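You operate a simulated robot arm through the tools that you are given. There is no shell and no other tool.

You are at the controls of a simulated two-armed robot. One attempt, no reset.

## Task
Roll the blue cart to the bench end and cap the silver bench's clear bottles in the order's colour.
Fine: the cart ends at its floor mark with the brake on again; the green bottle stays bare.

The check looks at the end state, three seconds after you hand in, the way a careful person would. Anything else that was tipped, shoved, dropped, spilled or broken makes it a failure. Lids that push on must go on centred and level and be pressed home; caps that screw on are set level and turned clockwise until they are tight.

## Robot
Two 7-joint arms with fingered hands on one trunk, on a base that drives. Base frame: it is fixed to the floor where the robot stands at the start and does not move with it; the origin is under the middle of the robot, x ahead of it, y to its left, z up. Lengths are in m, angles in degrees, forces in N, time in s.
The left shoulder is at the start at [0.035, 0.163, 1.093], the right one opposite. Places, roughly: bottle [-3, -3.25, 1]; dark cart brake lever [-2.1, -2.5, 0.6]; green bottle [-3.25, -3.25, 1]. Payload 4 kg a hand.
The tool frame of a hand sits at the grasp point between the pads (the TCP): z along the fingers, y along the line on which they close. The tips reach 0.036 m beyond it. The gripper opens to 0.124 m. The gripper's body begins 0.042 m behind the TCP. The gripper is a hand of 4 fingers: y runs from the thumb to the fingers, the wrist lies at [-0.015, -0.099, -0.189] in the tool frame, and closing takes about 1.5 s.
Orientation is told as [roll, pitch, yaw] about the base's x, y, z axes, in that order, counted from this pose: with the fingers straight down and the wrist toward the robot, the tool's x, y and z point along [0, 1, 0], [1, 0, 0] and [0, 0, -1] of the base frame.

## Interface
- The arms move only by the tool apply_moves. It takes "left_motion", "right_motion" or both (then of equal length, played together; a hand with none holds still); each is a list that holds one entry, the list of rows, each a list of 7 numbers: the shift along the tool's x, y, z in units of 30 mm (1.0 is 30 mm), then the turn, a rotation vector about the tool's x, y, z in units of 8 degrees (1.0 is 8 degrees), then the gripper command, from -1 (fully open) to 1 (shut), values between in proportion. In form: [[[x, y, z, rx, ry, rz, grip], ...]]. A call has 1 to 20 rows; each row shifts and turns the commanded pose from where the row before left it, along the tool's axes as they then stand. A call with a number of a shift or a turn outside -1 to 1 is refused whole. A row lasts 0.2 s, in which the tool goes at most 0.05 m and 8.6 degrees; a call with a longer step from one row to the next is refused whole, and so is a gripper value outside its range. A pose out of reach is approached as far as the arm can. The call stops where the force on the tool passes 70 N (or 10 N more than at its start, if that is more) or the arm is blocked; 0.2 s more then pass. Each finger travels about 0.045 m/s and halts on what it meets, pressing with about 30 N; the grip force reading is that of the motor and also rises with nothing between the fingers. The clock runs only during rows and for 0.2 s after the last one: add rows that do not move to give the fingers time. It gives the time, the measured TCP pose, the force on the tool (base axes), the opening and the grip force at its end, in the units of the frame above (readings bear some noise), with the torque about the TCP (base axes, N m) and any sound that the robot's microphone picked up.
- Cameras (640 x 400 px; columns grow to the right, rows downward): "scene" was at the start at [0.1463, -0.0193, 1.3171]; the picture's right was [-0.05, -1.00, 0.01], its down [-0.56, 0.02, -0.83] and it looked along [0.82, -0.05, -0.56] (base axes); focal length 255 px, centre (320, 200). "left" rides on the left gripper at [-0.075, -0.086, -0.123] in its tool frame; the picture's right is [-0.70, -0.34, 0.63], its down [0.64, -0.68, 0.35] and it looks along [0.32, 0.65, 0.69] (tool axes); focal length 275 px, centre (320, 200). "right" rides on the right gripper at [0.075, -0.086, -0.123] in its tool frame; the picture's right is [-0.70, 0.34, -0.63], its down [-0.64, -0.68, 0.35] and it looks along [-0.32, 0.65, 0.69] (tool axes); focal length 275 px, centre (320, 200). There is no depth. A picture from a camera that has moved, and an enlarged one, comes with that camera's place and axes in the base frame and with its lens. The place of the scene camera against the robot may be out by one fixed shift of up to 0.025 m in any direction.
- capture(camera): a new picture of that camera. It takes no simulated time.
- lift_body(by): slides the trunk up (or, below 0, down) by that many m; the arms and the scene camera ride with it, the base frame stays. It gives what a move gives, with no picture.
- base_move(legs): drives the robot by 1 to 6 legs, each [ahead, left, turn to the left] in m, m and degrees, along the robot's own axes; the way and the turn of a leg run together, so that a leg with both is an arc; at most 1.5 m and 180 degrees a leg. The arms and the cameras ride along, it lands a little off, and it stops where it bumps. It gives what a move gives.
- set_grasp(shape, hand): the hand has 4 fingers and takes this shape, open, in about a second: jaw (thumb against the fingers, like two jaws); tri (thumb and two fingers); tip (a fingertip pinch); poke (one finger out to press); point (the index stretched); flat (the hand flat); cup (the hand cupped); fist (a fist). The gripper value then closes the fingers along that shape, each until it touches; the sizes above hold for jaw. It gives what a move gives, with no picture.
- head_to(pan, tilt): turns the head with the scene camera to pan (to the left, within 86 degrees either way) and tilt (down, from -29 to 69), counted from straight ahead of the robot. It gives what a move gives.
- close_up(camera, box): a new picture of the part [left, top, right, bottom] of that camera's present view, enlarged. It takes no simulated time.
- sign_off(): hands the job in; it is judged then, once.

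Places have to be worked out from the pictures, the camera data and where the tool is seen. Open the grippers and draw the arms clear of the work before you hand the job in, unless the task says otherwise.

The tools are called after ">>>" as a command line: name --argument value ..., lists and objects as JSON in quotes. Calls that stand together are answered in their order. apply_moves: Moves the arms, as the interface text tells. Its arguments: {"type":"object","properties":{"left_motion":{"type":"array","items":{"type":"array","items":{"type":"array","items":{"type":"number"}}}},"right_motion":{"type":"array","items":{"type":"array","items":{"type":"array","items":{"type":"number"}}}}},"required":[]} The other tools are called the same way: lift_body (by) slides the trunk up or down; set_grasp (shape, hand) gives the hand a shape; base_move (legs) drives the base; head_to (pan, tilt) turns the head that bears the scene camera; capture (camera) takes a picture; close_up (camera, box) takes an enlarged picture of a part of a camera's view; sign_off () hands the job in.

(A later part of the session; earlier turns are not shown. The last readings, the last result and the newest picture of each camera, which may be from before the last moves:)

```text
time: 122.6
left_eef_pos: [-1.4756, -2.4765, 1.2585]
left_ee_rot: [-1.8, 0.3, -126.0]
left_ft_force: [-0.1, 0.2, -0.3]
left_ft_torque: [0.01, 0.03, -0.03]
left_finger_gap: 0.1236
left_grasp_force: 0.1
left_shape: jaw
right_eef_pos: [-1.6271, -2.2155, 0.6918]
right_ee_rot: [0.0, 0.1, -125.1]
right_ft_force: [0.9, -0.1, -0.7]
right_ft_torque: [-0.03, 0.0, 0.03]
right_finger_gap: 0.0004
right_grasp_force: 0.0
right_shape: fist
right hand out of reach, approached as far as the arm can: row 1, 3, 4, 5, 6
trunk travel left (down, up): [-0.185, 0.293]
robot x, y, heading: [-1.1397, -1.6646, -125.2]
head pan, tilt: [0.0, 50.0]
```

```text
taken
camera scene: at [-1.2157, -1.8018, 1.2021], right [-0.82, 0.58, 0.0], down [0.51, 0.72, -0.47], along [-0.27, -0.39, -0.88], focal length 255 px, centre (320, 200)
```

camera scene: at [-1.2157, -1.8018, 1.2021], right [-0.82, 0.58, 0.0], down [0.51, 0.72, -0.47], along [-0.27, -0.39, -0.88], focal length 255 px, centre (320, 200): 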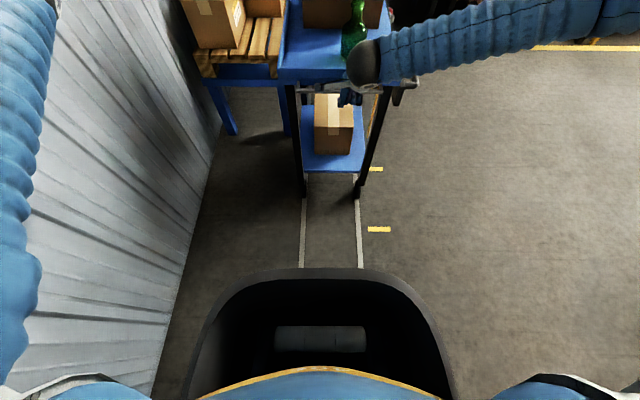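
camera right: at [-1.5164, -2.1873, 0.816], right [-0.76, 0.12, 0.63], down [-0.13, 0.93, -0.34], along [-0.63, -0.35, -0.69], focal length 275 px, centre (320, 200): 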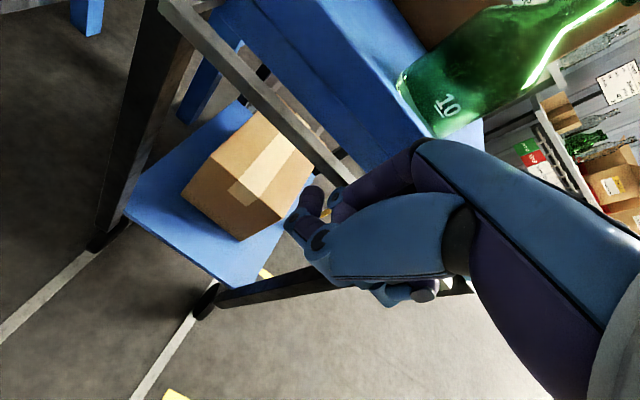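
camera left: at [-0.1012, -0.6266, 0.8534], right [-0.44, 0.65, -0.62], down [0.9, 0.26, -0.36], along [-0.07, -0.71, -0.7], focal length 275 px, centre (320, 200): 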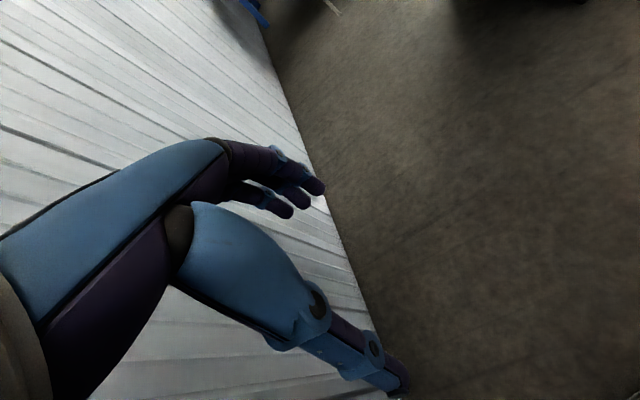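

The arm is near a limit of its posture here and rises slightly. I draw the hand back a little into a comfortable pose and will let the base do the pushing.

>>> apply_moves --right_motion '[[[0, -0.5, 0, 0, 0, 0, -1], [0, -0.5, 0.1, 0, 0, 0, -1], [0, -0.5, 0.1, 0, 0, 0, -1], [0, -0.3, 0, 0, 0, 0, -1]]]'

>>> base_move --legs '[[0.08, 0, 0]]'

>>> capture --camera "right"

>>> capture --camera "scene"

```text
time: 123.6
left_eef_pos: [-1.4759, -2.4759, 1.2578]
left_ee_rot: [-1.8, 0.3, -126.0]
left_ft_force: [-0.1, 0.6, 0.8]
left_ft_torque: [0.0, -0.02, 0.0]
left_finger_gap: 0.1238
left_grasp_force: 0.0
left_shape: jaw
right_eef_pos: [-1.5944, -2.1712, 0.6876]
right_ee_rot: [0.0, 0.2, -125.1]
right_ft_force: [1.2, 1.2, 0.2]
right_ft_torque: [0.04, 0.02, -0.03]
right_finger_gap: 0.0001
right_grasp_force: 0.0
right_shape: fist
trunk travel left (down, up): [-0.185, 0.293]
robot x, y, heading: [-1.1388, -1.6628, -125.1]
head pan, tilt: [0.0, 50.0]
```

```text
time: 124.7
left_eef_pos: [-1.5219, -2.5429, 1.2571]
left_ee_rot: [-1.8, 0.3, -125.9]
left_ft_force: [0.2, -1.1, -1.4]
left_ft_torque: [0.0, -0.02, -0.01]
left_finger_gap: 0.1237
left_grasp_force: 0.0
left_shape: jaw
right_eef_pos: [-1.6425, -2.2385, 0.6865]
right_ee_rot: [0.0, 0.2, -125.1]
right_ft_force: [-0.3, 0.0, -0.1]
right_ft_torque: [-0.01, 0.0, -0.01]
right_finger_gap: 0.0
right_grasp_force: 0.0
right_shape: fist
trunk travel left (down, up): [-0.185, 0.293]
robot x, y, heading: [-1.1864, -1.7312, -125.3]
head pan, tilt: [0.0, 50.0]
```

```text
taken
camera right: at [-1.5311, -2.2108, 0.8096], right [-0.76, 0.12, 0.63], down [-0.13, 0.93, -0.34], along [-0.63, -0.35, -0.69], focal length 275 px, centre (320, 200)
```

right: 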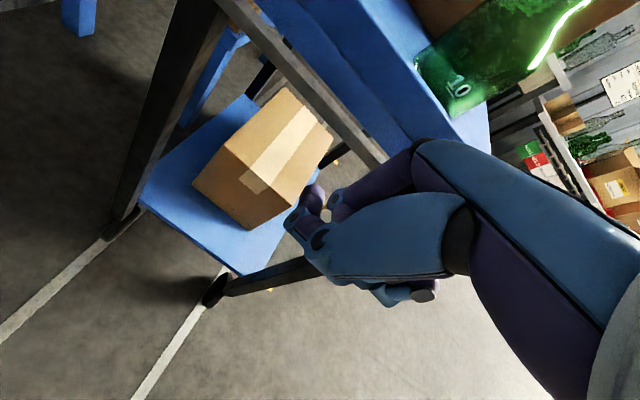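

```text
taken
camera scene: at [-1.2628, -1.8688, 1.2019], right [-0.82, 0.58, 0.0], down [0.51, 0.72, -0.47], along [-0.27, -0.39, -0.88], focal length 255 px, centre (320, 200)
```

scene: 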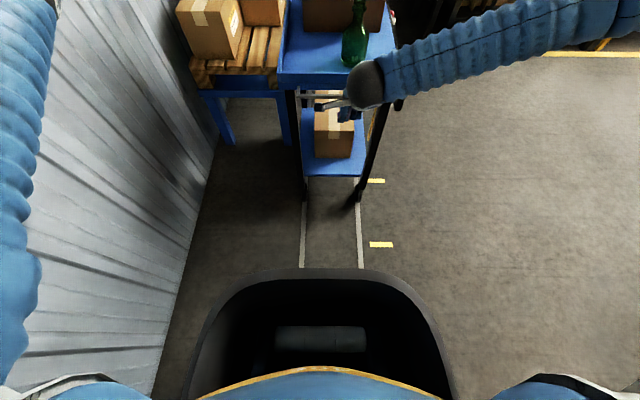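

The cart rolls easily: it has already moved about 0.08 m with hardly any force. I continue pushing with several short base legs.

>>> base_move --legs '[[0.06, 0, 0], [0.06, 0, 0], [0.06, 0, 0], [0.06, 0, 0], [0.06, 0, 0]]'

>>> capture --camera "scene"

>>> capture --camera "right"

```text
time: 128.0
left_eef_pos: [-1.6952, -2.7871, 1.2584]
left_ee_rot: [-1.9, 0.4, -126.2]
left_ft_force: [-0.1, -0.7, 0.1]
left_ft_torque: [0.0, -0.02, -0.02]
left_finger_gap: 0.1236
left_grasp_force: 0.0
left_shape: jaw
right_eef_pos: [-1.8147, -2.4803, 0.6884]
right_ee_rot: [-0.1, 0.1, -125.2]
right_ft_force: [-0.1, 0.5, -0.6]
right_ft_torque: [0.01, -0.03, 0.01]
right_finger_gap: 0.1164
right_grasp_force: 0.0
right_shape: fist
trunk travel left (down, up): [-0.185, 0.293]
robot x, y, heading: [-1.361, -1.9738, -125.2]
head pan, tilt: [0.0, 50.0]
```

```text
taken
camera scene: at [-1.4332, -2.1128, 1.2023], right [-0.82, 0.58, 0.0], down [0.51, 0.72, -0.47], along [-0.27, -0.39, -0.88], focal length 255 px, centre (320, 200)
```

scene: 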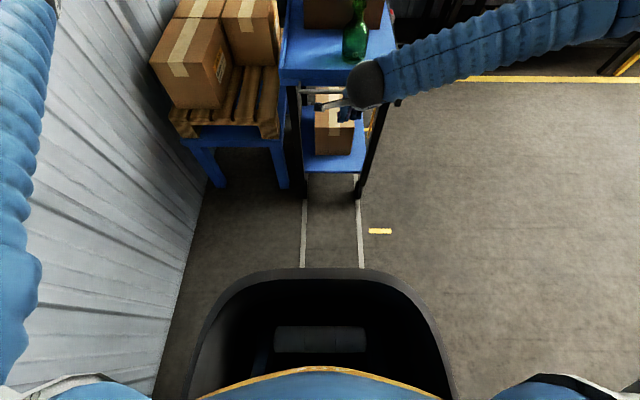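

```text
taken
camera right: at [-1.7038, -2.4542, 0.8106], right [-0.76, 0.13, 0.63], down [-0.13, 0.93, -0.34], along [-0.63, -0.35, -0.69], focal length 275 px, centre (320, 200)
```

right: 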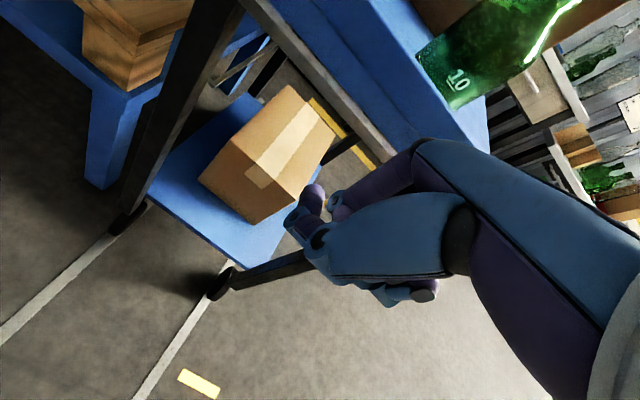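

About 0.30 m remain to the third tick (pointer now near 3.41 along the strips, mark at 3.70). I push on 0.2 m in short legs, then inspect.

>>> base_move --legs '[[0.05, 0, 0], [0.05, 0, 0], [0.05, 0, 0], [0.04, 0, 0]]'

>>> capture --camera "scene"

>>> close_up --camera "scene" --box '[260, 80, 440, 260]'

```text
time: 130.4
left_eef_pos: [-1.8029, -2.9411, 1.2592]
left_ee_rot: [-1.9, 0.3, -126.2]
left_ft_force: [-0.1, -0.4, -0.3]
left_ft_torque: [0.06, -0.01, 0.01]
left_finger_gap: 0.1238
left_grasp_force: 0.1
left_shape: jaw
right_eef_pos: [-1.9228, -2.6362, 0.6882]
right_ee_rot: [-0.1, 0.0, -125.3]
right_ft_force: [0.7, -0.3, 0.5]
right_ft_torque: [0.07, 0.0, 0.0]
right_finger_gap: 0.116
right_grasp_force: 0.1
right_shape: fist
trunk travel left (down, up): [-0.185, 0.293]
robot x, y, heading: [-1.4689, -2.1283, -125.4]
head pan, tilt: [0.0, 50.0]
```

```text
taken
camera scene: at [-1.5414, -2.2676, 1.2024], right [-0.82, 0.58, 0.0], down [0.51, 0.72, -0.47], along [-0.27, -0.39, -0.88], focal length 255 px, centre (320, 200)
```

scene: 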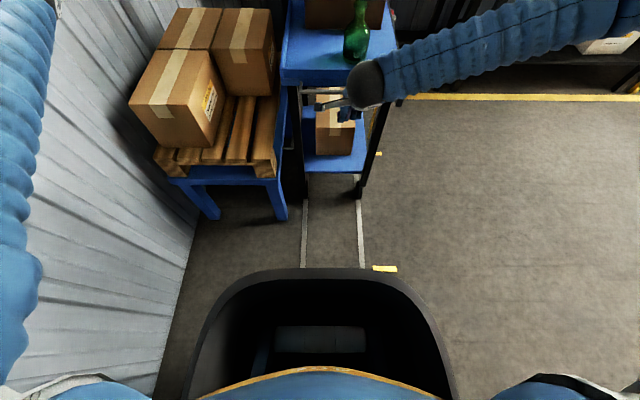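

```text
2.22 times, centred on (350, 170) of scene
camera zoom: at [-1.5414, -2.2676, 1.2024], right [-0.82, 0.58, 0.0], down [0.51, 0.72, -0.47], along [-0.27, -0.39, -0.88], focal length 567 px, centre (253, 267)
```

zoom: 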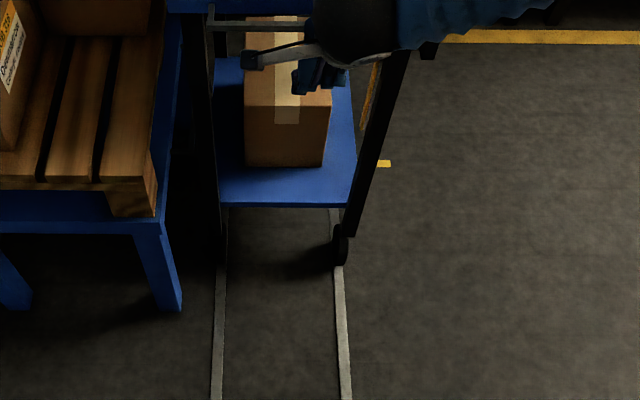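

The pointer is now close to the third tick (roughly 0.06–0.1 m short by this view). I take the right hand around to the cart's side to measure it properly.

>>> apply_moves --right_motion '[[[0, -0.6, 0, 0, 0, 0, -1], [0, -0.6, -0.3, 0, 0, 0, -1], [0, -0.6, -0.6, 0, 0, 0, -1], [-1, 0, -0.6, 0, 0, 0, -1], [-1, 0, -0.6, 0, 0, 0, -1], [-1, 0, -0.6, 0, 0, 0, -1], [-1, 0, -0.6, 0, 0, 0, -1], [-1, 0, 0, 0, 0, 0, -1], [-1, 0, 0, 0, 0, 0, -1], [-1, 0, 0, 0, 0, 0, -1], [-1, 0, 0, 0, 0, 0, -1], [-1, 0, 0, 0, 0, 0, -1], [-1, 0, 0, 0, 0, 0, -1], [-1, 0, 0, 0, 0, 0, -1], [-1, 0, 0, 0, 0, 0, -1], [-1, 0.5, 0, 0, 0, 0, -1], [-1, 0.5, 0, 0, 0, 0, -1], [0, 1, 0, 0, 0, 0, -1], [0, 1, 0, 0, 0, 0, -1], [0, 1, 0, 0, 0, 0, -1]]]'

>>> apply_moves --right_motion '[[[0, 1, 0, 0, 0, 0, -1], [0, 1, 0, 0, 0, 0, -1], [0, 1, 0, 0, 0, 0, -1], [0, 1, 0, 0, 0, 0, -1], [0, 0, 0, 0, 0, -1, -1], [0, 0, 0, 0, 0, -1, -1], [0, 0, 0, 0, 0, -1, -1], [0, 0, 0, 0, 0, -1, -1], [0, 0, 0, 0, 0, -1, -1], [0, 0, 0, 0, 0, -1, -1], [0, 0, 0, 0, 0, -1, -1]]]'

>>> capture --camera "right"

```text
time: 134.6
left_eef_pos: [-1.8038, -2.9404, 1.2563]
left_ee_rot: [-2.0, 0.3, -126.1]
left_ft_force: [0.6, -0.5, 0.0]
left_ft_torque: [0.02, -0.02, 0.03]
left_finger_gap: 0.1239
left_grasp_force: 0.0
left_shape: jaw
right_eef_pos: [-2.3044, -2.4499, 0.7844]
right_ee_rot: [-0.1, 0.1, -125.4]
right_ft_force: [0.2, 0.2, -0.1]
right_ft_torque: [0.02, 0.0, -0.01]
right_finger_gap: 0.1162
right_grasp_force: 0.0
right_shape: fist
trunk travel left (down, up): [-0.185, 0.293]
robot x, y, heading: [-1.467, -2.1283, -125.3]
head pan, tilt: [0.0, 50.0]
```

```text
time: 137.0
left_eef_pos: [-1.8043, -2.9419, 1.2582]
left_ee_rot: [-2.0, 0.3, -126.2]
left_ft_force: [0.2, -0.5, 0.1]
left_ft_torque: [0.01, 0.01, -0.01]
left_finger_gap: 0.1236
left_grasp_force: 0.1
left_shape: jaw
right_eef_pos: [-2.3743, -2.5453, 0.7869]
right_ee_rot: [0.1, 0.0, -69.2]
right_ft_force: [-0.5, -0.5, 0.6]
right_ft_torque: [-0.03, -0.01, 0.03]
right_finger_gap: 0.1163
right_grasp_force: 0.0
right_shape: fist
trunk travel left (down, up): [-0.185, 0.293]
robot x, y, heading: [-1.4635, -2.1302, -125.3]
head pan, tilt: [0.0, 50.0]
```

```text
taken
camera right: at [-2.3346, -2.4373, 0.91], right [-0.53, -0.56, 0.63], down [-0.84, 0.41, -0.35], along [-0.06, -0.72, -0.69], focal length 275 px, centre (320, 200)
```

right: 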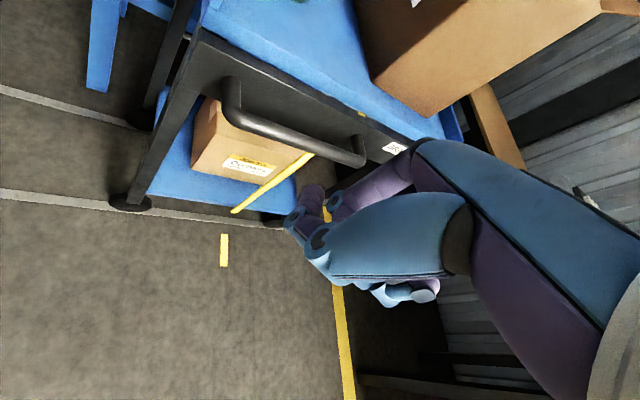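

I enlarge the pointer and the tick.

>>> close_up --camera "right" --box '[100, 120, 340, 290]'

```text
2.35 times, centred on (220, 205) of right
camera zoom: at [-2.3346, -2.4373, 0.91], right [-0.53, -0.56, 0.63], down [-0.84, 0.41, -0.35], along [-0.06, -0.72, -0.69], focal length 648 px, centre (555, 188)
```

zoom: 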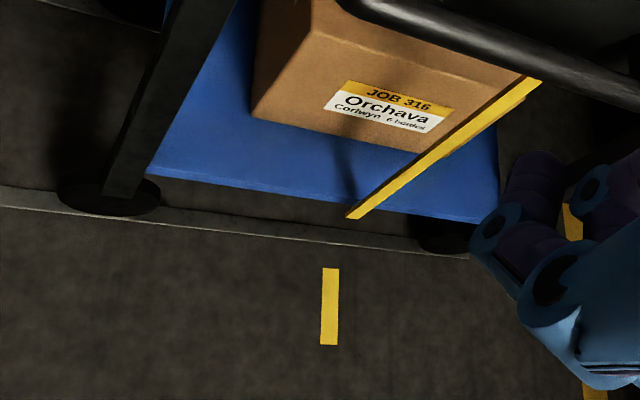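

The pointer stands about 3–5 cm short of the tick. With the cart out of the way I can now drive to its right side, which is better for measuring, fine positioning and setting the brake. I strafe right first.

>>> base_move --legs '[[0, -0.3, 0]]'

>>> set_grasp --hand "right" --shape "jaw"

>>> head_to --pan -50 --tilt 25

>>> capture --camera "scene"

```text
time: 139.0
left_eef_pos: [-2.0504, -2.7684, 1.2592]
left_ee_rot: [-1.7, 0.3, -126.2]
left_ft_force: [0.9, 0.0, -0.7]
left_ft_torque: [0.01, -0.03, -0.01]
left_finger_gap: 0.1235
left_grasp_force: 0.0
left_shape: jaw
right_eef_pos: [-2.6191, -2.3734, 0.7849]
right_ee_rot: [0.0, 0.1, -69.4]
right_ft_force: [0.2, 0.1, -1.5]
right_ft_torque: [0.0, -0.02, -0.01]
right_finger_gap: 0.1159
right_grasp_force: 0.1
right_shape: fist
trunk travel left (down, up): [-0.185, 0.293]
robot x, y, heading: [-1.711, -1.9567, -125.4]
head pan, tilt: [0.0, 50.0]
```

```text
time: 139.9
left_eef_pos: [-2.0491, -2.7683, 1.2588]
left_ee_rot: [-1.8, 0.4, -126.1]
left_ft_force: [-0.2, 0.8, 0.1]
left_ft_torque: [-0.03, 0.02, -0.03]
left_finger_gap: 0.1238
left_grasp_force: 0.1
left_shape: jaw
right_eef_pos: [-2.6191, -2.3737, 0.7867]
right_ee_rot: [0.1, 0.1, -69.4]
right_ft_force: [0.4, -0.2, 0.5]
right_ft_torque: [0.01, 0.02, 0.03]
right_finger_gap: 0.1239
right_grasp_force: 0.1
right_shape: jaw
trunk travel left (down, up): [-0.185, 0.293]
robot x, y, heading: [-1.7122, -1.9591, -125.5]
head pan, tilt: [0.0, 50.0]
```

```text
time: 141.1
left_eef_pos: [-2.0488, -2.7691, 1.2584]
left_ee_rot: [-1.7, 0.3, -126.2]
left_ft_force: [-0.4, 0.5, -0.3]
left_ft_torque: [0.08, 0.0, -0.01]
left_finger_gap: 0.1237
left_grasp_force: 0.0
left_shape: jaw
right_eef_pos: [-2.618, -2.3746, 0.7855]
right_ee_rot: [0.2, 0.1, -69.5]
right_ft_force: [-1.0, 0.5, 0.5]
right_ft_torque: [0.03, -0.01, -0.03]
right_finger_gap: 0.1238
right_grasp_force: 0.0
right_shape: jaw
trunk travel left (down, up): [-0.185, 0.293]
robot x, y, heading: [-1.7132, -1.9627, -125.5]
head pan, tilt: [-50.0, 25.0]
```

```text
taken
camera scene: at [-1.8386, -2.0462, 1.2425], right [-0.09, 0.98, 0.16], down [0.53, 0.18, -0.83], along [-0.85, 0.01, -0.53], focal length 255 px, centre (320, 200)
```

scene: 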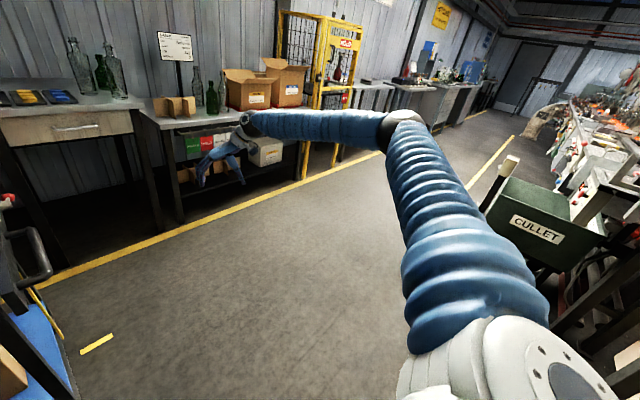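

The open floor on the right is clear. I bring the left hand back and straighten the right hand, then strafe further right to r≈1.1.

>>> apply_moves --left_motion '[[[0, -1, 0, 0, 0, 0, -1], [0, -1, 0, 0, 0, 0, -1], [0, -1, 0, 0, 0, 0, -1], [0, -1, 0, 0, 0, 0, -1], [0, -1, 0, 0, 0, 0, -1], [0, -1, 0, 0, 0, 0, -1], [0, -1, 0, 0, 0, 0, -1], [0, -1, 0, 0, 0, 0, -1]]]' --right_motion '[[[0, 0, -0.5, 0, 0, 1, -1], [0, 0, -0.5, 0, 0, 1, -1], [0, 0, -0.5, 0, 0, 1, -1], [0, 0, -0.5, 0, 0, 1, -1], [0, 0, -0.5, 0, 0, 1, -1], [0, 0, -0.5, 0, 0, 1, -1], [0, 0, -0.5, 0, 0, 1, -1], [0, -0.5, 0, 0, 0, 0, -1]]]'

>>> base_move --legs '[[0, -0.85, 0]]'

>>> head_to --pan 40 --tilt 35

>>> capture --camera "scene"

```text
time: 142.9
left_eef_pos: [-1.9061, -2.5745, 1.2591]
left_ee_rot: [-1.8, 0.3, -126.3]
left_ft_force: [0.2, 0.4, 0.6]
left_ft_torque: [-0.02, -0.04, 0.02]
left_finger_gap: 0.1238
left_grasp_force: 0.0
left_shape: jaw
right_eef_pos: [-2.6109, -2.3587, 0.8931]
right_ee_rot: [0.0, -0.1, -125.5]
right_ft_force: [-0.5, 0.2, -0.7]
right_ft_torque: [-0.03, 0.0, 0.01]
right_finger_gap: 0.1239
right_grasp_force: 0.0
right_shape: jaw
trunk travel left (down, up): [-0.185, 0.293]
robot x, y, heading: [-1.7122, -1.956, -125.4]
head pan, tilt: [-50.0, 25.0]
```

```text
time: 147.4
left_eef_pos: [-2.6052, -2.0769, 1.2568]
left_ee_rot: [-1.8, 0.3, -127.1]
left_ft_force: [-0.3, 0.2, 0.4]
left_ft_torque: [-0.07, -0.05, -0.01]
left_finger_gap: 0.1239
left_grasp_force: 0.0
left_shape: jaw
right_eef_pos: [-3.3047, -1.8496, 0.8919]
right_ee_rot: [0.0, 0.1, -126.3]
right_ft_force: [0.1, 0.1, 0.4]
right_ft_torque: [0.01, 0.01, -0.01]
right_finger_gap: 0.1236
right_grasp_force: 0.1
right_shape: jaw
trunk travel left (down, up): [-0.185, 0.293]
robot x, y, heading: [-2.4045, -1.4602, -126.2]
head pan, tilt: [-50.0, 25.0]
```

```text
time: 149.1
left_eef_pos: [-2.6038, -2.0774, 1.2588]
left_ee_rot: [-1.8, 0.2, -127.1]
left_ft_force: [0.5, -0.2, 0.0]
left_ft_torque: [0.0, 0.02, -0.03]
left_finger_gap: 0.1236
left_grasp_force: 0.1
left_shape: jaw
right_eef_pos: [-3.3047, -1.851, 0.8923]
right_ee_rot: [0.0, 0.1, -126.4]
right_ft_force: [-0.6, 0.5, -0.4]
right_ft_torque: [-0.04, 0.02, 0.02]
right_finger_gap: 0.1236
right_grasp_force: 0.1
right_shape: jaw
trunk travel left (down, up): [-0.185, 0.293]
robot x, y, heading: [-2.4002, -1.4605, -126.2]
head pan, tilt: [40.0, 35.0]
```

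```text
taken
camera scene: at [-2.4282, -1.6271, 1.2253], right [-0.99, -0.05, -0.13], down [0.06, 0.7, -0.71], along [0.13, -0.71, -0.69], focal length 255 px, centre (320, 200)
```

scene: 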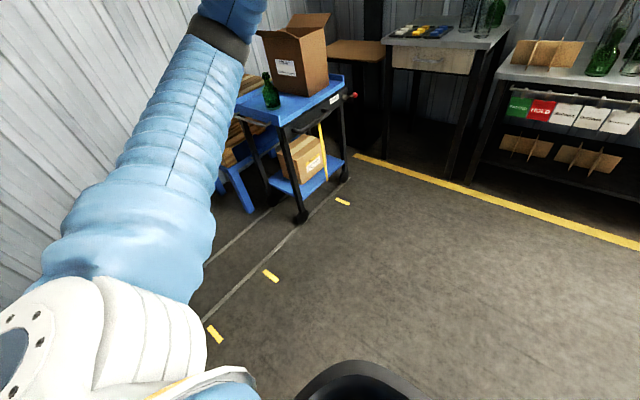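

From here I see the whole line: strips, three ticks and the cart close to the third tick. I move up 0.5 m and turn left to face the cart's side.

>>> base_move --legs '[[0.5, -0.12, 0], [0, 0, 91]]'

>>> head_to --pan -15 --tilt 40

>>> capture --camera "scene"

```text
time: 156.0
left_eef_pos: [-2.1667, -1.9676, 1.2577]
left_ee_rot: [-1.8, 0.2, -34.0]
left_ft_force: [0.0, 0.5, 0.1]
left_ft_torque: [0.01, -0.01, 0.03]
left_finger_gap: 0.1238
left_grasp_force: 0.1
left_shape: jaw
right_eef_pos: [-2.3536, -2.6771, 0.8917]
right_ee_rot: [0.0, 0.1, -33.0]
right_ft_force: [-0.1, -0.3, 0.3]
right_ft_torque: [0.01, 0.0, 0.01]
right_finger_gap: 0.1237
right_grasp_force: 0.1
right_shape: jaw
trunk travel left (down, up): [-0.185, 0.293]
robot x, y, heading: [-2.7934, -1.7943, -33.4]
head pan, tilt: [40.0, 35.0]
```

```text
time: 157.3
left_eef_pos: [-2.1667, -1.9672, 1.2572]
left_ee_rot: [-1.8, 0.3, -34.0]
left_ft_force: [-0.4, -0.4, 0.0]
left_ft_torque: [0.0, -0.02, -0.01]
left_finger_gap: 0.1238
left_grasp_force: 0.1
left_shape: jaw
right_eef_pos: [-2.355, -2.6802, 0.8917]
right_ee_rot: [0.0, 0.1, -33.0]
right_ft_force: [0.0, 1.0, -0.7]
right_ft_torque: [0.0, 0.0, -0.02]
right_finger_gap: 0.1238
right_grasp_force: 0.1
right_shape: jaw
trunk travel left (down, up): [-0.185, 0.293]
robot x, y, heading: [-2.7905, -1.7967, -33.1]
head pan, tilt: [-15.0, 40.0]
```

```text
taken
camera scene: at [-2.6603, -1.9163, 1.2149], right [-0.74, -0.67, 0.05], down [-0.55, 0.56, -0.62], along [0.39, -0.49, -0.78], focal length 255 px, centre (320, 200)
```

scene: 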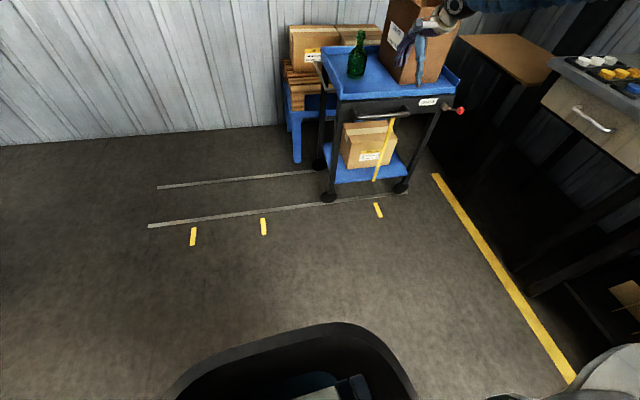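

The pointer and third tick look nearly aligned. I draw the right hand in first, then shift right so that I stand in front of the cart's handle.

>>> apply_moves --right_motion '[[[1, -0.5, 0, 0, 0, 0, -1], [1, -0.5, 0, 0, 0, 0, -1], [1, -0.5, 0, 0, 0, 0, -1], [1, -0.5, 0, 0, 0, 0, -1], [1, -0.5, 0, 0, 0, 0, -1], [1, -0.5, 0, 0, 0, 0, -1], [1, -0.5, 0, 0, 0, 0, -1], [1, -0.5, 0, 0, 0, 0, -1], [1, -0.5, 0, 0, 0, 0, -1], [1, -0.5, 0, 0, 0, 0, -1]]]'

>>> base_move --legs '[[0, -0.38, -1.9]]'

>>> head_to --pan 0 --tilt 40

>>> capture --camera "scene"

```text
time: 159.5
left_eef_pos: [-2.1653, -1.967, 1.2587]
left_ee_rot: [-2.0, 0.4, -34.1]
left_ft_force: [0.2, -0.1, 0.1]
left_ft_torque: [0.03, 0.03, 0.0]
left_finger_gap: 0.124
left_grasp_force: 0.1
left_shape: jaw
right_eef_pos: [-2.3167, -2.3442, 0.8927]
right_ee_rot: [-0.1, 0.1, -33.2]
right_ft_force: [-0.1, -0.5, -0.2]
right_ft_torque: [-0.02, 0.0, 0.0]
right_finger_gap: 0.1237
right_grasp_force: 0.0
right_shape: jaw
trunk travel left (down, up): [-0.185, 0.293]
robot x, y, heading: [-2.7947, -1.7946, -33.2]
head pan, tilt: [-15.0, 40.0]
```

```text
time: 161.8
left_eef_pos: [-2.3837, -2.2985, 1.2573]
left_ee_rot: [-1.8, 0.3, -35.8]
left_ft_force: [-0.8, 0.0, -0.3]
left_ft_torque: [0.03, 0.03, 0.05]
left_finger_gap: 0.1237
left_grasp_force: 0.1
left_shape: jaw
right_eef_pos: [-2.5448, -2.6707, 0.8929]
right_ee_rot: [0.0, 0.1, -35.0]
right_ft_force: [-0.1, -1.3, 0.0]
right_ft_torque: [0.0, 0.01, -0.01]
right_finger_gap: 0.1236
right_grasp_force: 0.0
right_shape: jaw
trunk travel left (down, up): [-0.185, 0.293]
robot x, y, heading: [-3.0004, -2.1073, -35.2]
head pan, tilt: [-15.0, 40.0]
```

```text
time: 162.6
left_eef_pos: [-2.3806, -2.298, 1.2581]
left_ee_rot: [-1.8, 0.2, -35.9]
left_ft_force: [-0.5, 0.4, 0.2]
left_ft_torque: [0.01, -0.01, 0.02]
left_finger_gap: 0.1237
left_grasp_force: 0.0
left_shape: jaw
right_eef_pos: [-2.544, -2.6692, 0.8925]
right_ee_rot: [0.1, 0.1, -35.1]
right_ft_force: [-0.1, 0.6, -0.4]
right_ft_torque: [0.03, 0.02, -0.04]
right_finger_gap: 0.1239
right_grasp_force: 0.0
right_shape: jaw
trunk travel left (down, up): [-0.185, 0.293]
robot x, y, heading: [-3.0001, -2.1061, -35.1]
head pan, tilt: [0.0, 40.0]
```

```text
taken
camera scene: at [-2.8584, -2.2137, 1.2143], right [-0.57, -0.82, 0.0], down [-0.64, 0.45, -0.62], along [0.51, -0.36, -0.79], focal length 255 px, centre (320, 200)
```

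scene: 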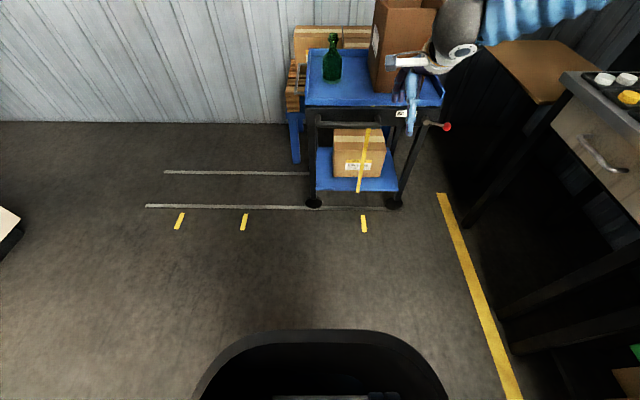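

Now I face the cart's side squarely. I enlarge pointer and ticks.

>>> close_up --camera "scene" --box '[280, 110, 440, 240]'

>>> close_up --camera "scene" --box '[320, 170, 400, 240]'

```text
3.08 times, centred on (360, 175) of scene
camera zoom: at [-2.8584, -2.2137, 1.2143], right [-0.57, -0.82, 0.0], down [-0.64, 0.45, -0.62], along [0.51, -0.36, -0.79], focal length 785 px, centre (197, 277)
```

zoom: 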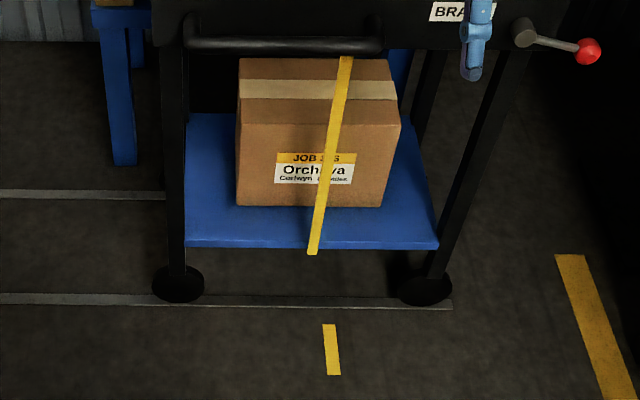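

```text
5.71 times, centred on (360, 205) of scene
camera zoom: at [-2.8584, -2.2137, 1.2143], right [-0.57, -0.82, 0.0], down [-0.64, 0.45, -0.62], along [0.51, -0.36, -0.79], focal length 1458 px, centre (91, 171)
```

zoom: 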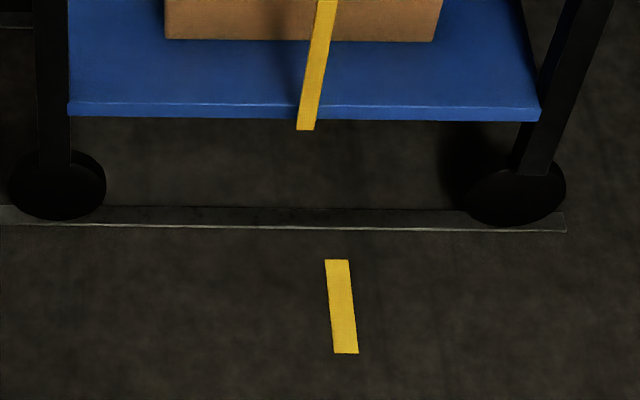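

The pointer sits at 3.647 and the tick at 3.699 along the strips, so 5.3 cm remain. I move 0.2 m closer and will push the cart's near end gently with the left fist.

>>> base_move --legs '[[0.2, 0, 0]]'

>>> set_grasp --hand "left" --shape "fist"

>>> apply_moves --left_motion '[[[0.5, 0, 1, 0, 0, 0, -1], [0.5, 0, 1, 0, 0, 0, -1], [0, 0, 1, 0, 0, 0, -1], [0, 0, 1, 0, 0, 0, -1], [0, 0, 1, 0, 0, 0, -1], [0, 0, 1, 0, 0, 0, -1], [0, 0, 1, 0, 0, 0, -1], [0, 0, 1, 0, 0, 0, -1], [0, 0, 1, 0, 0, 0, -1], [0, 0, 1, 0, 0, 0, -1], [0, 0, 1, 0, 0, 0, -1], [0, 0, 1, 0, 0, 0, -1], [0, 0, 1, 0, 0, 0, -1], [0, 0, 1, 0, 0, 0, -1], [0, 0, 1, 0, 0, 0, -1], [0, 0, 1, 0, 0, 0, -1], [0, 0, 1, 0, 0, 0, -1], [0, 0, 1, 0, 0, 0, -1]]]'

>>> capture --camera "scene"

>>> capture --camera "left"

```text
time: 164.2
left_eef_pos: [-2.2184, -2.4145, 1.2566]
left_ee_rot: [-1.7, 0.5, -36.0]
left_ft_force: [0.3, 0.0, -0.9]
left_ft_torque: [0.01, 0.0, -0.02]
left_finger_gap: 0.1237
left_grasp_force: 0.1
left_shape: jaw
right_eef_pos: [-2.3819, -2.7844, 0.8907]
right_ee_rot: [0.0, 0.2, -35.0]
right_ft_force: [-0.2, -0.2, -0.2]
right_ft_torque: [0.02, -0.02, 0.0]
right_finger_gap: 0.1241
right_grasp_force: 0.0
right_shape: jaw
trunk travel left (down, up): [-0.185, 0.293]
robot x, y, heading: [-2.8382, -2.2246, -34.8]
head pan, tilt: [0.0, 40.0]
```

```text
time: 165.1
left_eef_pos: [-2.2189, -2.4136, 1.2563]
left_ee_rot: [-1.8, 0.4, -35.9]
left_ft_force: [0.8, 0.1, 0.0]
left_ft_torque: [0.0, 0.01, -0.01]
left_finger_gap: 0.0
left_grasp_force: 0.1
left_shape: fist
right_eef_pos: [-2.3818, -2.7847, 0.8919]
right_ee_rot: [0.1, 0.2, -35.1]
right_ft_force: [0.0, -0.7, 0.0]
right_ft_torque: [0.0, 0.0, -0.01]
right_finger_gap: 0.1235
right_grasp_force: 0.0
right_shape: jaw
trunk travel left (down, up): [-0.185, 0.293]
robot x, y, heading: [-2.8386, -2.2208, -35.0]
head pan, tilt: [0.0, 40.0]
```

```text
time: 168.9
left_eef_pos: [-2.2144, -2.4034, 0.7165]
left_ee_rot: [-1.9, 0.3, -36.0]
left_ft_force: [1.0, 0.1, -0.5]
left_ft_torque: [0.01, -0.02, 0.04]
left_finger_gap: 0.0001
left_grasp_force: 0.2
left_shape: fist
right_eef_pos: [-2.3824, -2.7848, 0.8922]
right_ee_rot: [0.0, 0.1, -35.0]
right_ft_force: [0.5, 0.9, 0.2]
right_ft_torque: [-0.02, 0.0, 0.02]
right_finger_gap: 0.1235
right_grasp_force: 0.0
right_shape: jaw
trunk travel left (down, up): [-0.185, 0.293]
robot x, y, heading: [-2.8386, -2.2232, -35.1]
head pan, tilt: [0.0, 40.0]
```

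```text
taken
camera scene: at [-2.6955, -2.3284, 1.2142], right [-0.58, -0.82, 0.0], down [-0.64, 0.45, -0.62], along [0.51, -0.36, -0.79], focal length 255 px, centre (320, 200)
```

scene: 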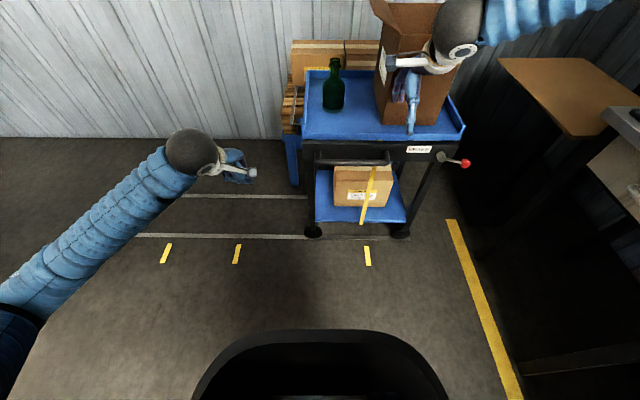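

```text
taken
camera left: at [-2.3262, -2.4124, 0.8412], right [-0.7, -0.38, -0.61], down [-0.18, 0.91, -0.36], along [0.69, -0.14, -0.71], focal length 275 px, centre (320, 200)
```

left: 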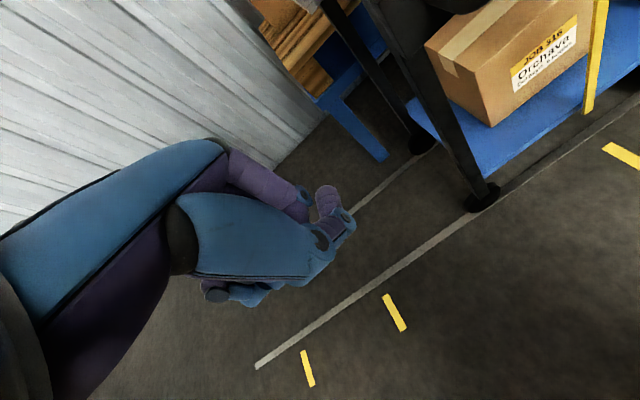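

The left fist is beside the cart's near end. I reach it forward to about the cart's middle and lower it to bar height.

>>> apply_moves --left_motion '[[[0, 1, 0.2, 0, 0, 0, -1], [0, 1, 0.2, 0, 0, 0, -1], [0, 1, 0.2, 0, 0, 0, -1], [0, 1, 0.2, 0, 0, 0, -1], [0, 1, 0.2, 0, 0, 0, -1], [0, 1, 0.2, 0, 0, 0, -1], [0, 1, 0.2, 0, 0, 0, -1], [0, 1, 0.2, 0, 0, 0, -1], [0, 1, 0, 0, 0, 0, -1], [0, 1, 0, 0, 0, 0, -1]]]'

>>> capture --camera "left"

>>> capture --camera "scene"

```text
time: 171.1
left_eef_pos: [-1.9704, -2.5773, 0.6679]
left_ee_rot: [-1.9, 0.2, -35.9]
left_ft_force: [0.1, -0.3, -0.3]
left_ft_torque: [0.01, 0.01, -0.01]
left_finger_gap: 0.0001
left_grasp_force: 0.0
left_shape: fist
right_eef_pos: [-2.3829, -2.785, 0.8917]
right_ee_rot: [0.0, 0.3, -35.1]
right_ft_force: [-0.5, 0.0, -0.5]
right_ft_torque: [0.04, -0.04, -0.02]
right_finger_gap: 0.124
right_grasp_force: 0.1
right_shape: jaw
trunk travel left (down, up): [-0.185, 0.293]
robot x, y, heading: [-2.8388, -2.227, -34.9]
head pan, tilt: [0.0, 40.0]
```

```text
taken
camera left: at [-2.0836, -2.5863, 0.7934], right [-0.7, -0.38, -0.61], down [-0.18, 0.91, -0.36], along [0.7, -0.14, -0.7], focal length 275 px, centre (320, 200)
```

left: 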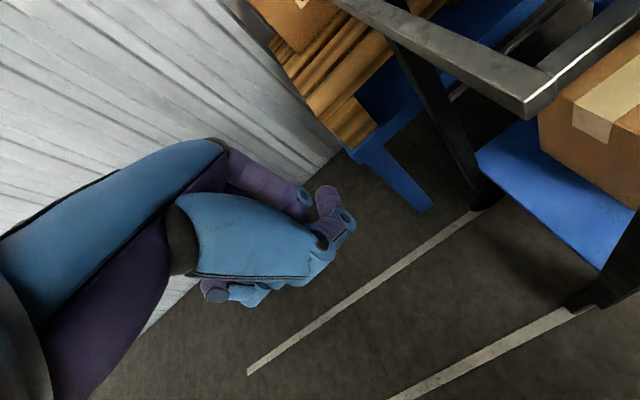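

```text
taken
camera scene: at [-2.6956, -2.3287, 1.2142], right [-0.58, -0.82, 0.0], down [-0.64, 0.45, -0.62], along [0.51, -0.36, -0.79], focal length 255 px, centre (320, 200)
```

scene: 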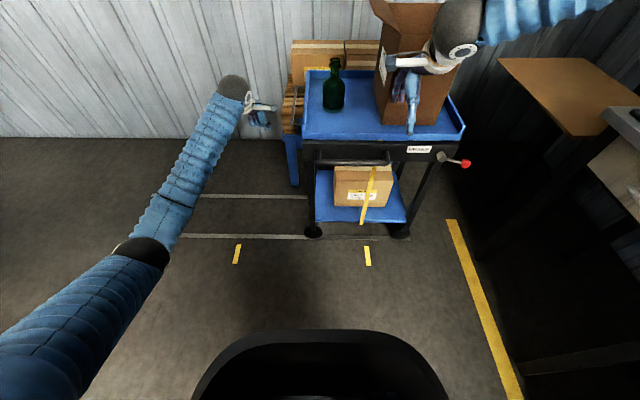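

The push bar's corner is clearly visible at about 12 cm from the fist. I move the fist toward it in small steps, checking the pointer against the tick.

>>> apply_moves --left_motion '[[[-0.4, 0, -0.1, 0, 0, 0, -1], [-0.4, 0, -0.1, 0, 0, 0, -1], [-0.4, 0, -0.1, 0, 0, 0, -1], [-0.3, 0, 0, 0, 0, 0, -1], [-0.3, 0, 0, 0, 0, 0, -1], [-0.2, 0, 0, 0, 0, 0, -1]]]'

>>> close_up --camera "scene" --box '[220, 60, 420, 280]'

>>> capture --camera "left"

```text
time: 172.5
left_eef_pos: [-2.0078, -2.6268, 0.6793]
left_ee_rot: [-1.8, 0.2, -36.0]
left_ft_force: [0.0, 0.1, 1.1]
left_ft_torque: [0.0, -0.01, 0.0]
left_finger_gap: 0.0001
left_grasp_force: 0.1
left_shape: fist
right_eef_pos: [-2.3834, -2.7852, 0.8931]
right_ee_rot: [0.0, 0.1, -35.1]
right_ft_force: [-0.6, -0.1, 0.4]
right_ft_torque: [0.01, 0.0, 0.0]
right_finger_gap: 0.1236
right_grasp_force: 0.1
right_shape: jaw
trunk travel left (down, up): [-0.185, 0.293]
robot x, y, heading: [-2.8398, -2.2218, -35.2]
head pan, tilt: [0.0, 40.0]
```

```text
1.82 times, centred on (320, 170) of scene
camera zoom: at [-2.6957, -2.3285, 1.2143], right [-0.58, -0.82, 0.0], down [-0.64, 0.45, -0.62], along [0.51, -0.36, -0.79], focal length 464 px, centre (320, 254)
```

zoom: 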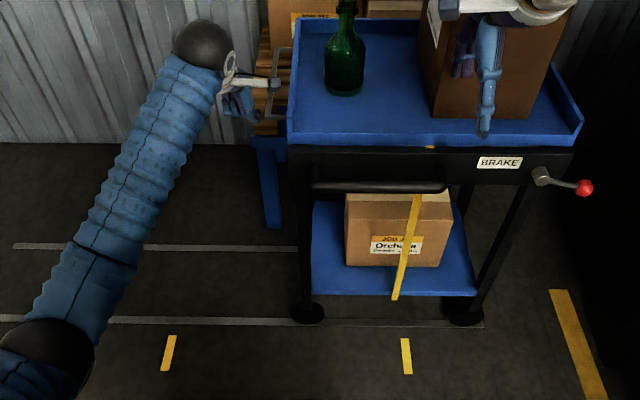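

```text
taken
camera left: at [-2.1199, -2.6356, 0.8029], right [-0.7, -0.38, -0.61], down [-0.18, 0.91, -0.36], along [0.69, -0.14, -0.7], focal length 275 px, centre (320, 200)
```

left: 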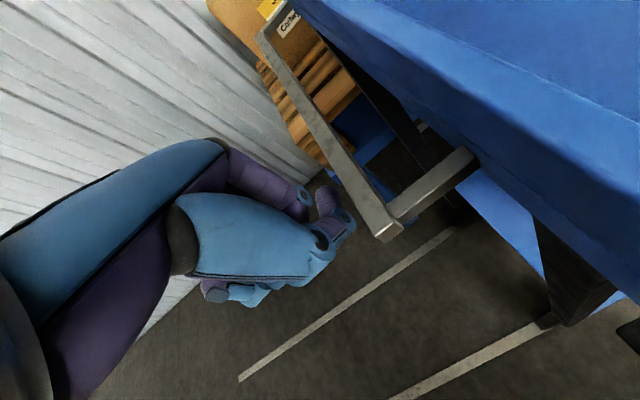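

The fist is close to the bar's right end. I shift it 5 cm toward the bar's middle and continue.

>>> apply_moves --left_motion '[[[0, 0.8, 0, 0, 0, 0, -1], [0, 0.8, 0, 0, 0, 0, -1], [-0.25, 0, 0, 0, 0, 0, -1], [-0.25, 0, 0, 0, 0, 0, -1], [-0.25, 0, 0, 0, 0, 0, -1], [-0.25, 0, 0, 0, 0, 0, -1]]]'

>>> close_up --camera "scene" --box '[220, 60, 420, 280]'

>>> capture --camera "left"

```text
time: 173.9
left_eef_pos: [-1.9862, -2.68, 0.6785]
left_ee_rot: [-1.7, 0.3, -36.1]
left_ft_force: [1.4, 1.8, -0.3]
left_ft_torque: [-0.08, 0.02, -0.05]
left_finger_gap: 0.0002
left_grasp_force: 0.0
left_shape: fist
right_eef_pos: [-2.3828, -2.7853, 0.8926]
right_ee_rot: [0.1, 0.3, -35.1]
right_ft_force: [0.1, 0.0, 0.7]
right_ft_torque: [0.02, 0.0, 0.01]
right_finger_gap: 0.1239
right_grasp_force: 0.0
right_shape: jaw
trunk travel left (down, up): [-0.185, 0.293]
robot x, y, heading: [-2.84, -2.2195, -35.3]
head pan, tilt: [0.0, 40.0]
```

```text
1.82 times, centred on (320, 170) of scene
camera zoom: at [-2.6955, -2.3284, 1.2143], right [-0.58, -0.82, 0.0], down [-0.64, 0.45, -0.62], along [0.51, -0.36, -0.79], focal length 464 px, centre (320, 254)
```

zoom: 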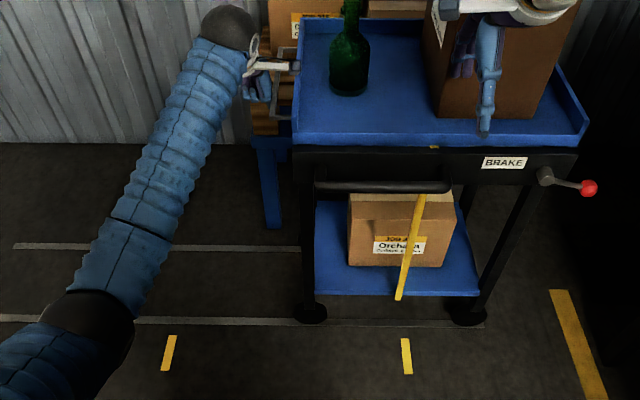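

```text
taken
camera left: at [-2.0979, -2.6884, 0.803], right [-0.7, -0.38, -0.61], down [-0.18, 0.91, -0.36], along [0.69, -0.14, -0.71], focal length 275 px, centre (320, 200)
```

left: 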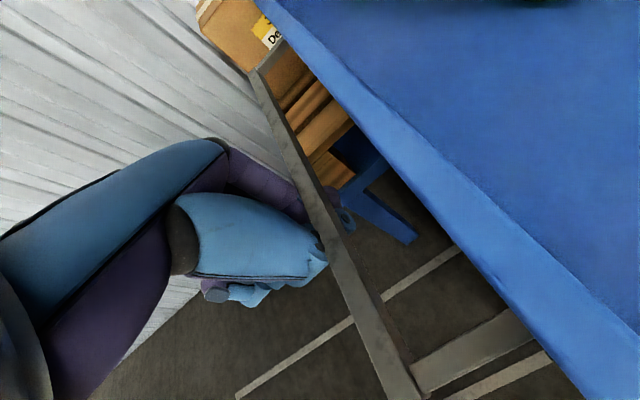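

The fist touches the bar and the cart has begun to move; about 4.2 cm remain. I push on slowly.

>>> apply_moves --left_motion '[[[-0.25, 0, 0, 0, 0, 0, -1], [-0.25, 0, 0, 0, 0, 0, -1], [-0.25, 0, 0, 0, 0, 0, -1], [-0.25, 0, 0, 0, 0, 0, -1]]]'

>>> close_up --camera "scene" --box '[320, 180, 400, 280]'

>>> capture --camera "left"

```text
time: 174.9
left_eef_pos: [-2.0038, -2.7032, 0.6801]
left_ee_rot: [-1.8, 0.4, -35.9]
left_ft_force: [1.0, 0.6, -1.6]
left_ft_torque: [0.01, -0.03, -0.01]
left_finger_gap: 0.0
left_grasp_force: 0.0
left_shape: fist
right_eef_pos: [-2.3826, -2.7848, 0.8927]
right_ee_rot: [0.0, 0.2, -35.0]
right_ft_force: [0.3, -0.7, 0.7]
right_ft_torque: [0.0, 0.01, 0.01]
right_finger_gap: 0.1236
right_grasp_force: 0.1
right_shape: jaw
trunk travel left (down, up): [-0.185, 0.293]
robot x, y, heading: [-2.8363, -2.2235, -35.3]
head pan, tilt: [0.0, 40.0]
```

```text
4.00 times, centred on (360, 230) of scene
camera zoom: at [-2.6956, -2.3288, 1.2142], right [-0.58, -0.82, 0.0], down [-0.64, 0.45, -0.62], along [0.51, -0.36, -0.79], focal length 1021 px, centre (160, 80)
```

zoom: 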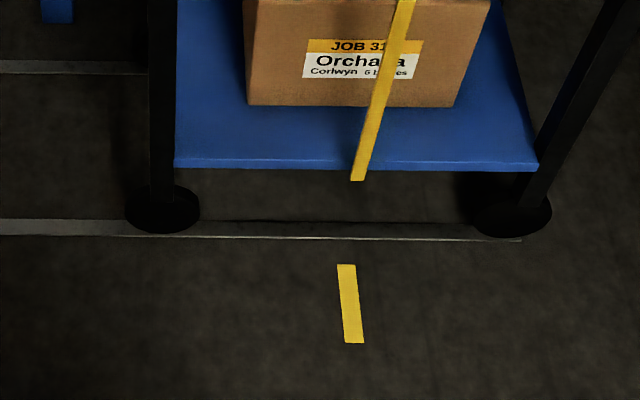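

```text
taken
camera left: at [-2.1164, -2.7131, 0.8042], right [-0.7, -0.38, -0.61], down [-0.18, 0.91, -0.36], along [0.69, -0.14, -0.71], focal length 275 px, centre (320, 200)
```

left: 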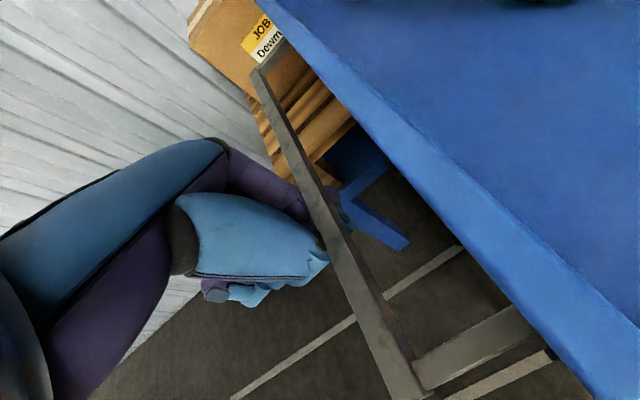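

The pointer is now 1.4 cm from the tick. I push two more small steps.

>>> apply_moves --left_motion '[[[-0.2, 0, 0, 0, 0, 0, -1], [-0.2, 0, 0, 0, 0, 0, -1], [-0.08, 0, 0, 0, 0, 0, -1]]]'

>>> close_up --camera "scene" --box '[320, 180, 400, 280]'

```text
time: 175.7
left_eef_pos: [-2.013, -2.7164, 0.6805]
left_ee_rot: [-1.9, 0.3, -36.1]
left_ft_force: [0.8, 0.7, -0.6]
left_ft_torque: [-0.01, 0.0, 0.0]
left_finger_gap: 0.0
left_grasp_force: 0.1
left_shape: fist
right_eef_pos: [-2.3829, -2.7856, 0.8917]
right_ee_rot: [0.0, 0.2, -35.2]
right_ft_force: [-0.1, -0.1, 0.6]
right_ft_torque: [-0.04, -0.01, 0.01]
right_finger_gap: 0.1238
right_grasp_force: 0.1
right_shape: jaw
trunk travel left (down, up): [-0.185, 0.293]
robot x, y, heading: [-2.8385, -2.2228, -35.5]
head pan, tilt: [0.0, 40.0]
```

```text
4.00 times, centred on (360, 230) of scene
camera zoom: at [-2.6957, -2.3286, 1.2143], right [-0.58, -0.82, 0.0], down [-0.64, 0.45, -0.62], along [0.51, -0.36, -0.79], focal length 1021 px, centre (160, 80)
```

zoom: 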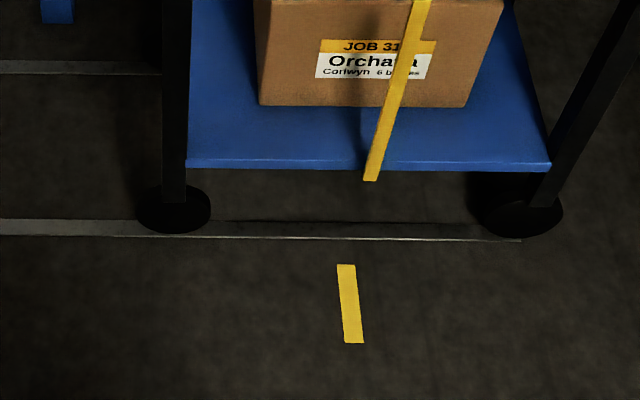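

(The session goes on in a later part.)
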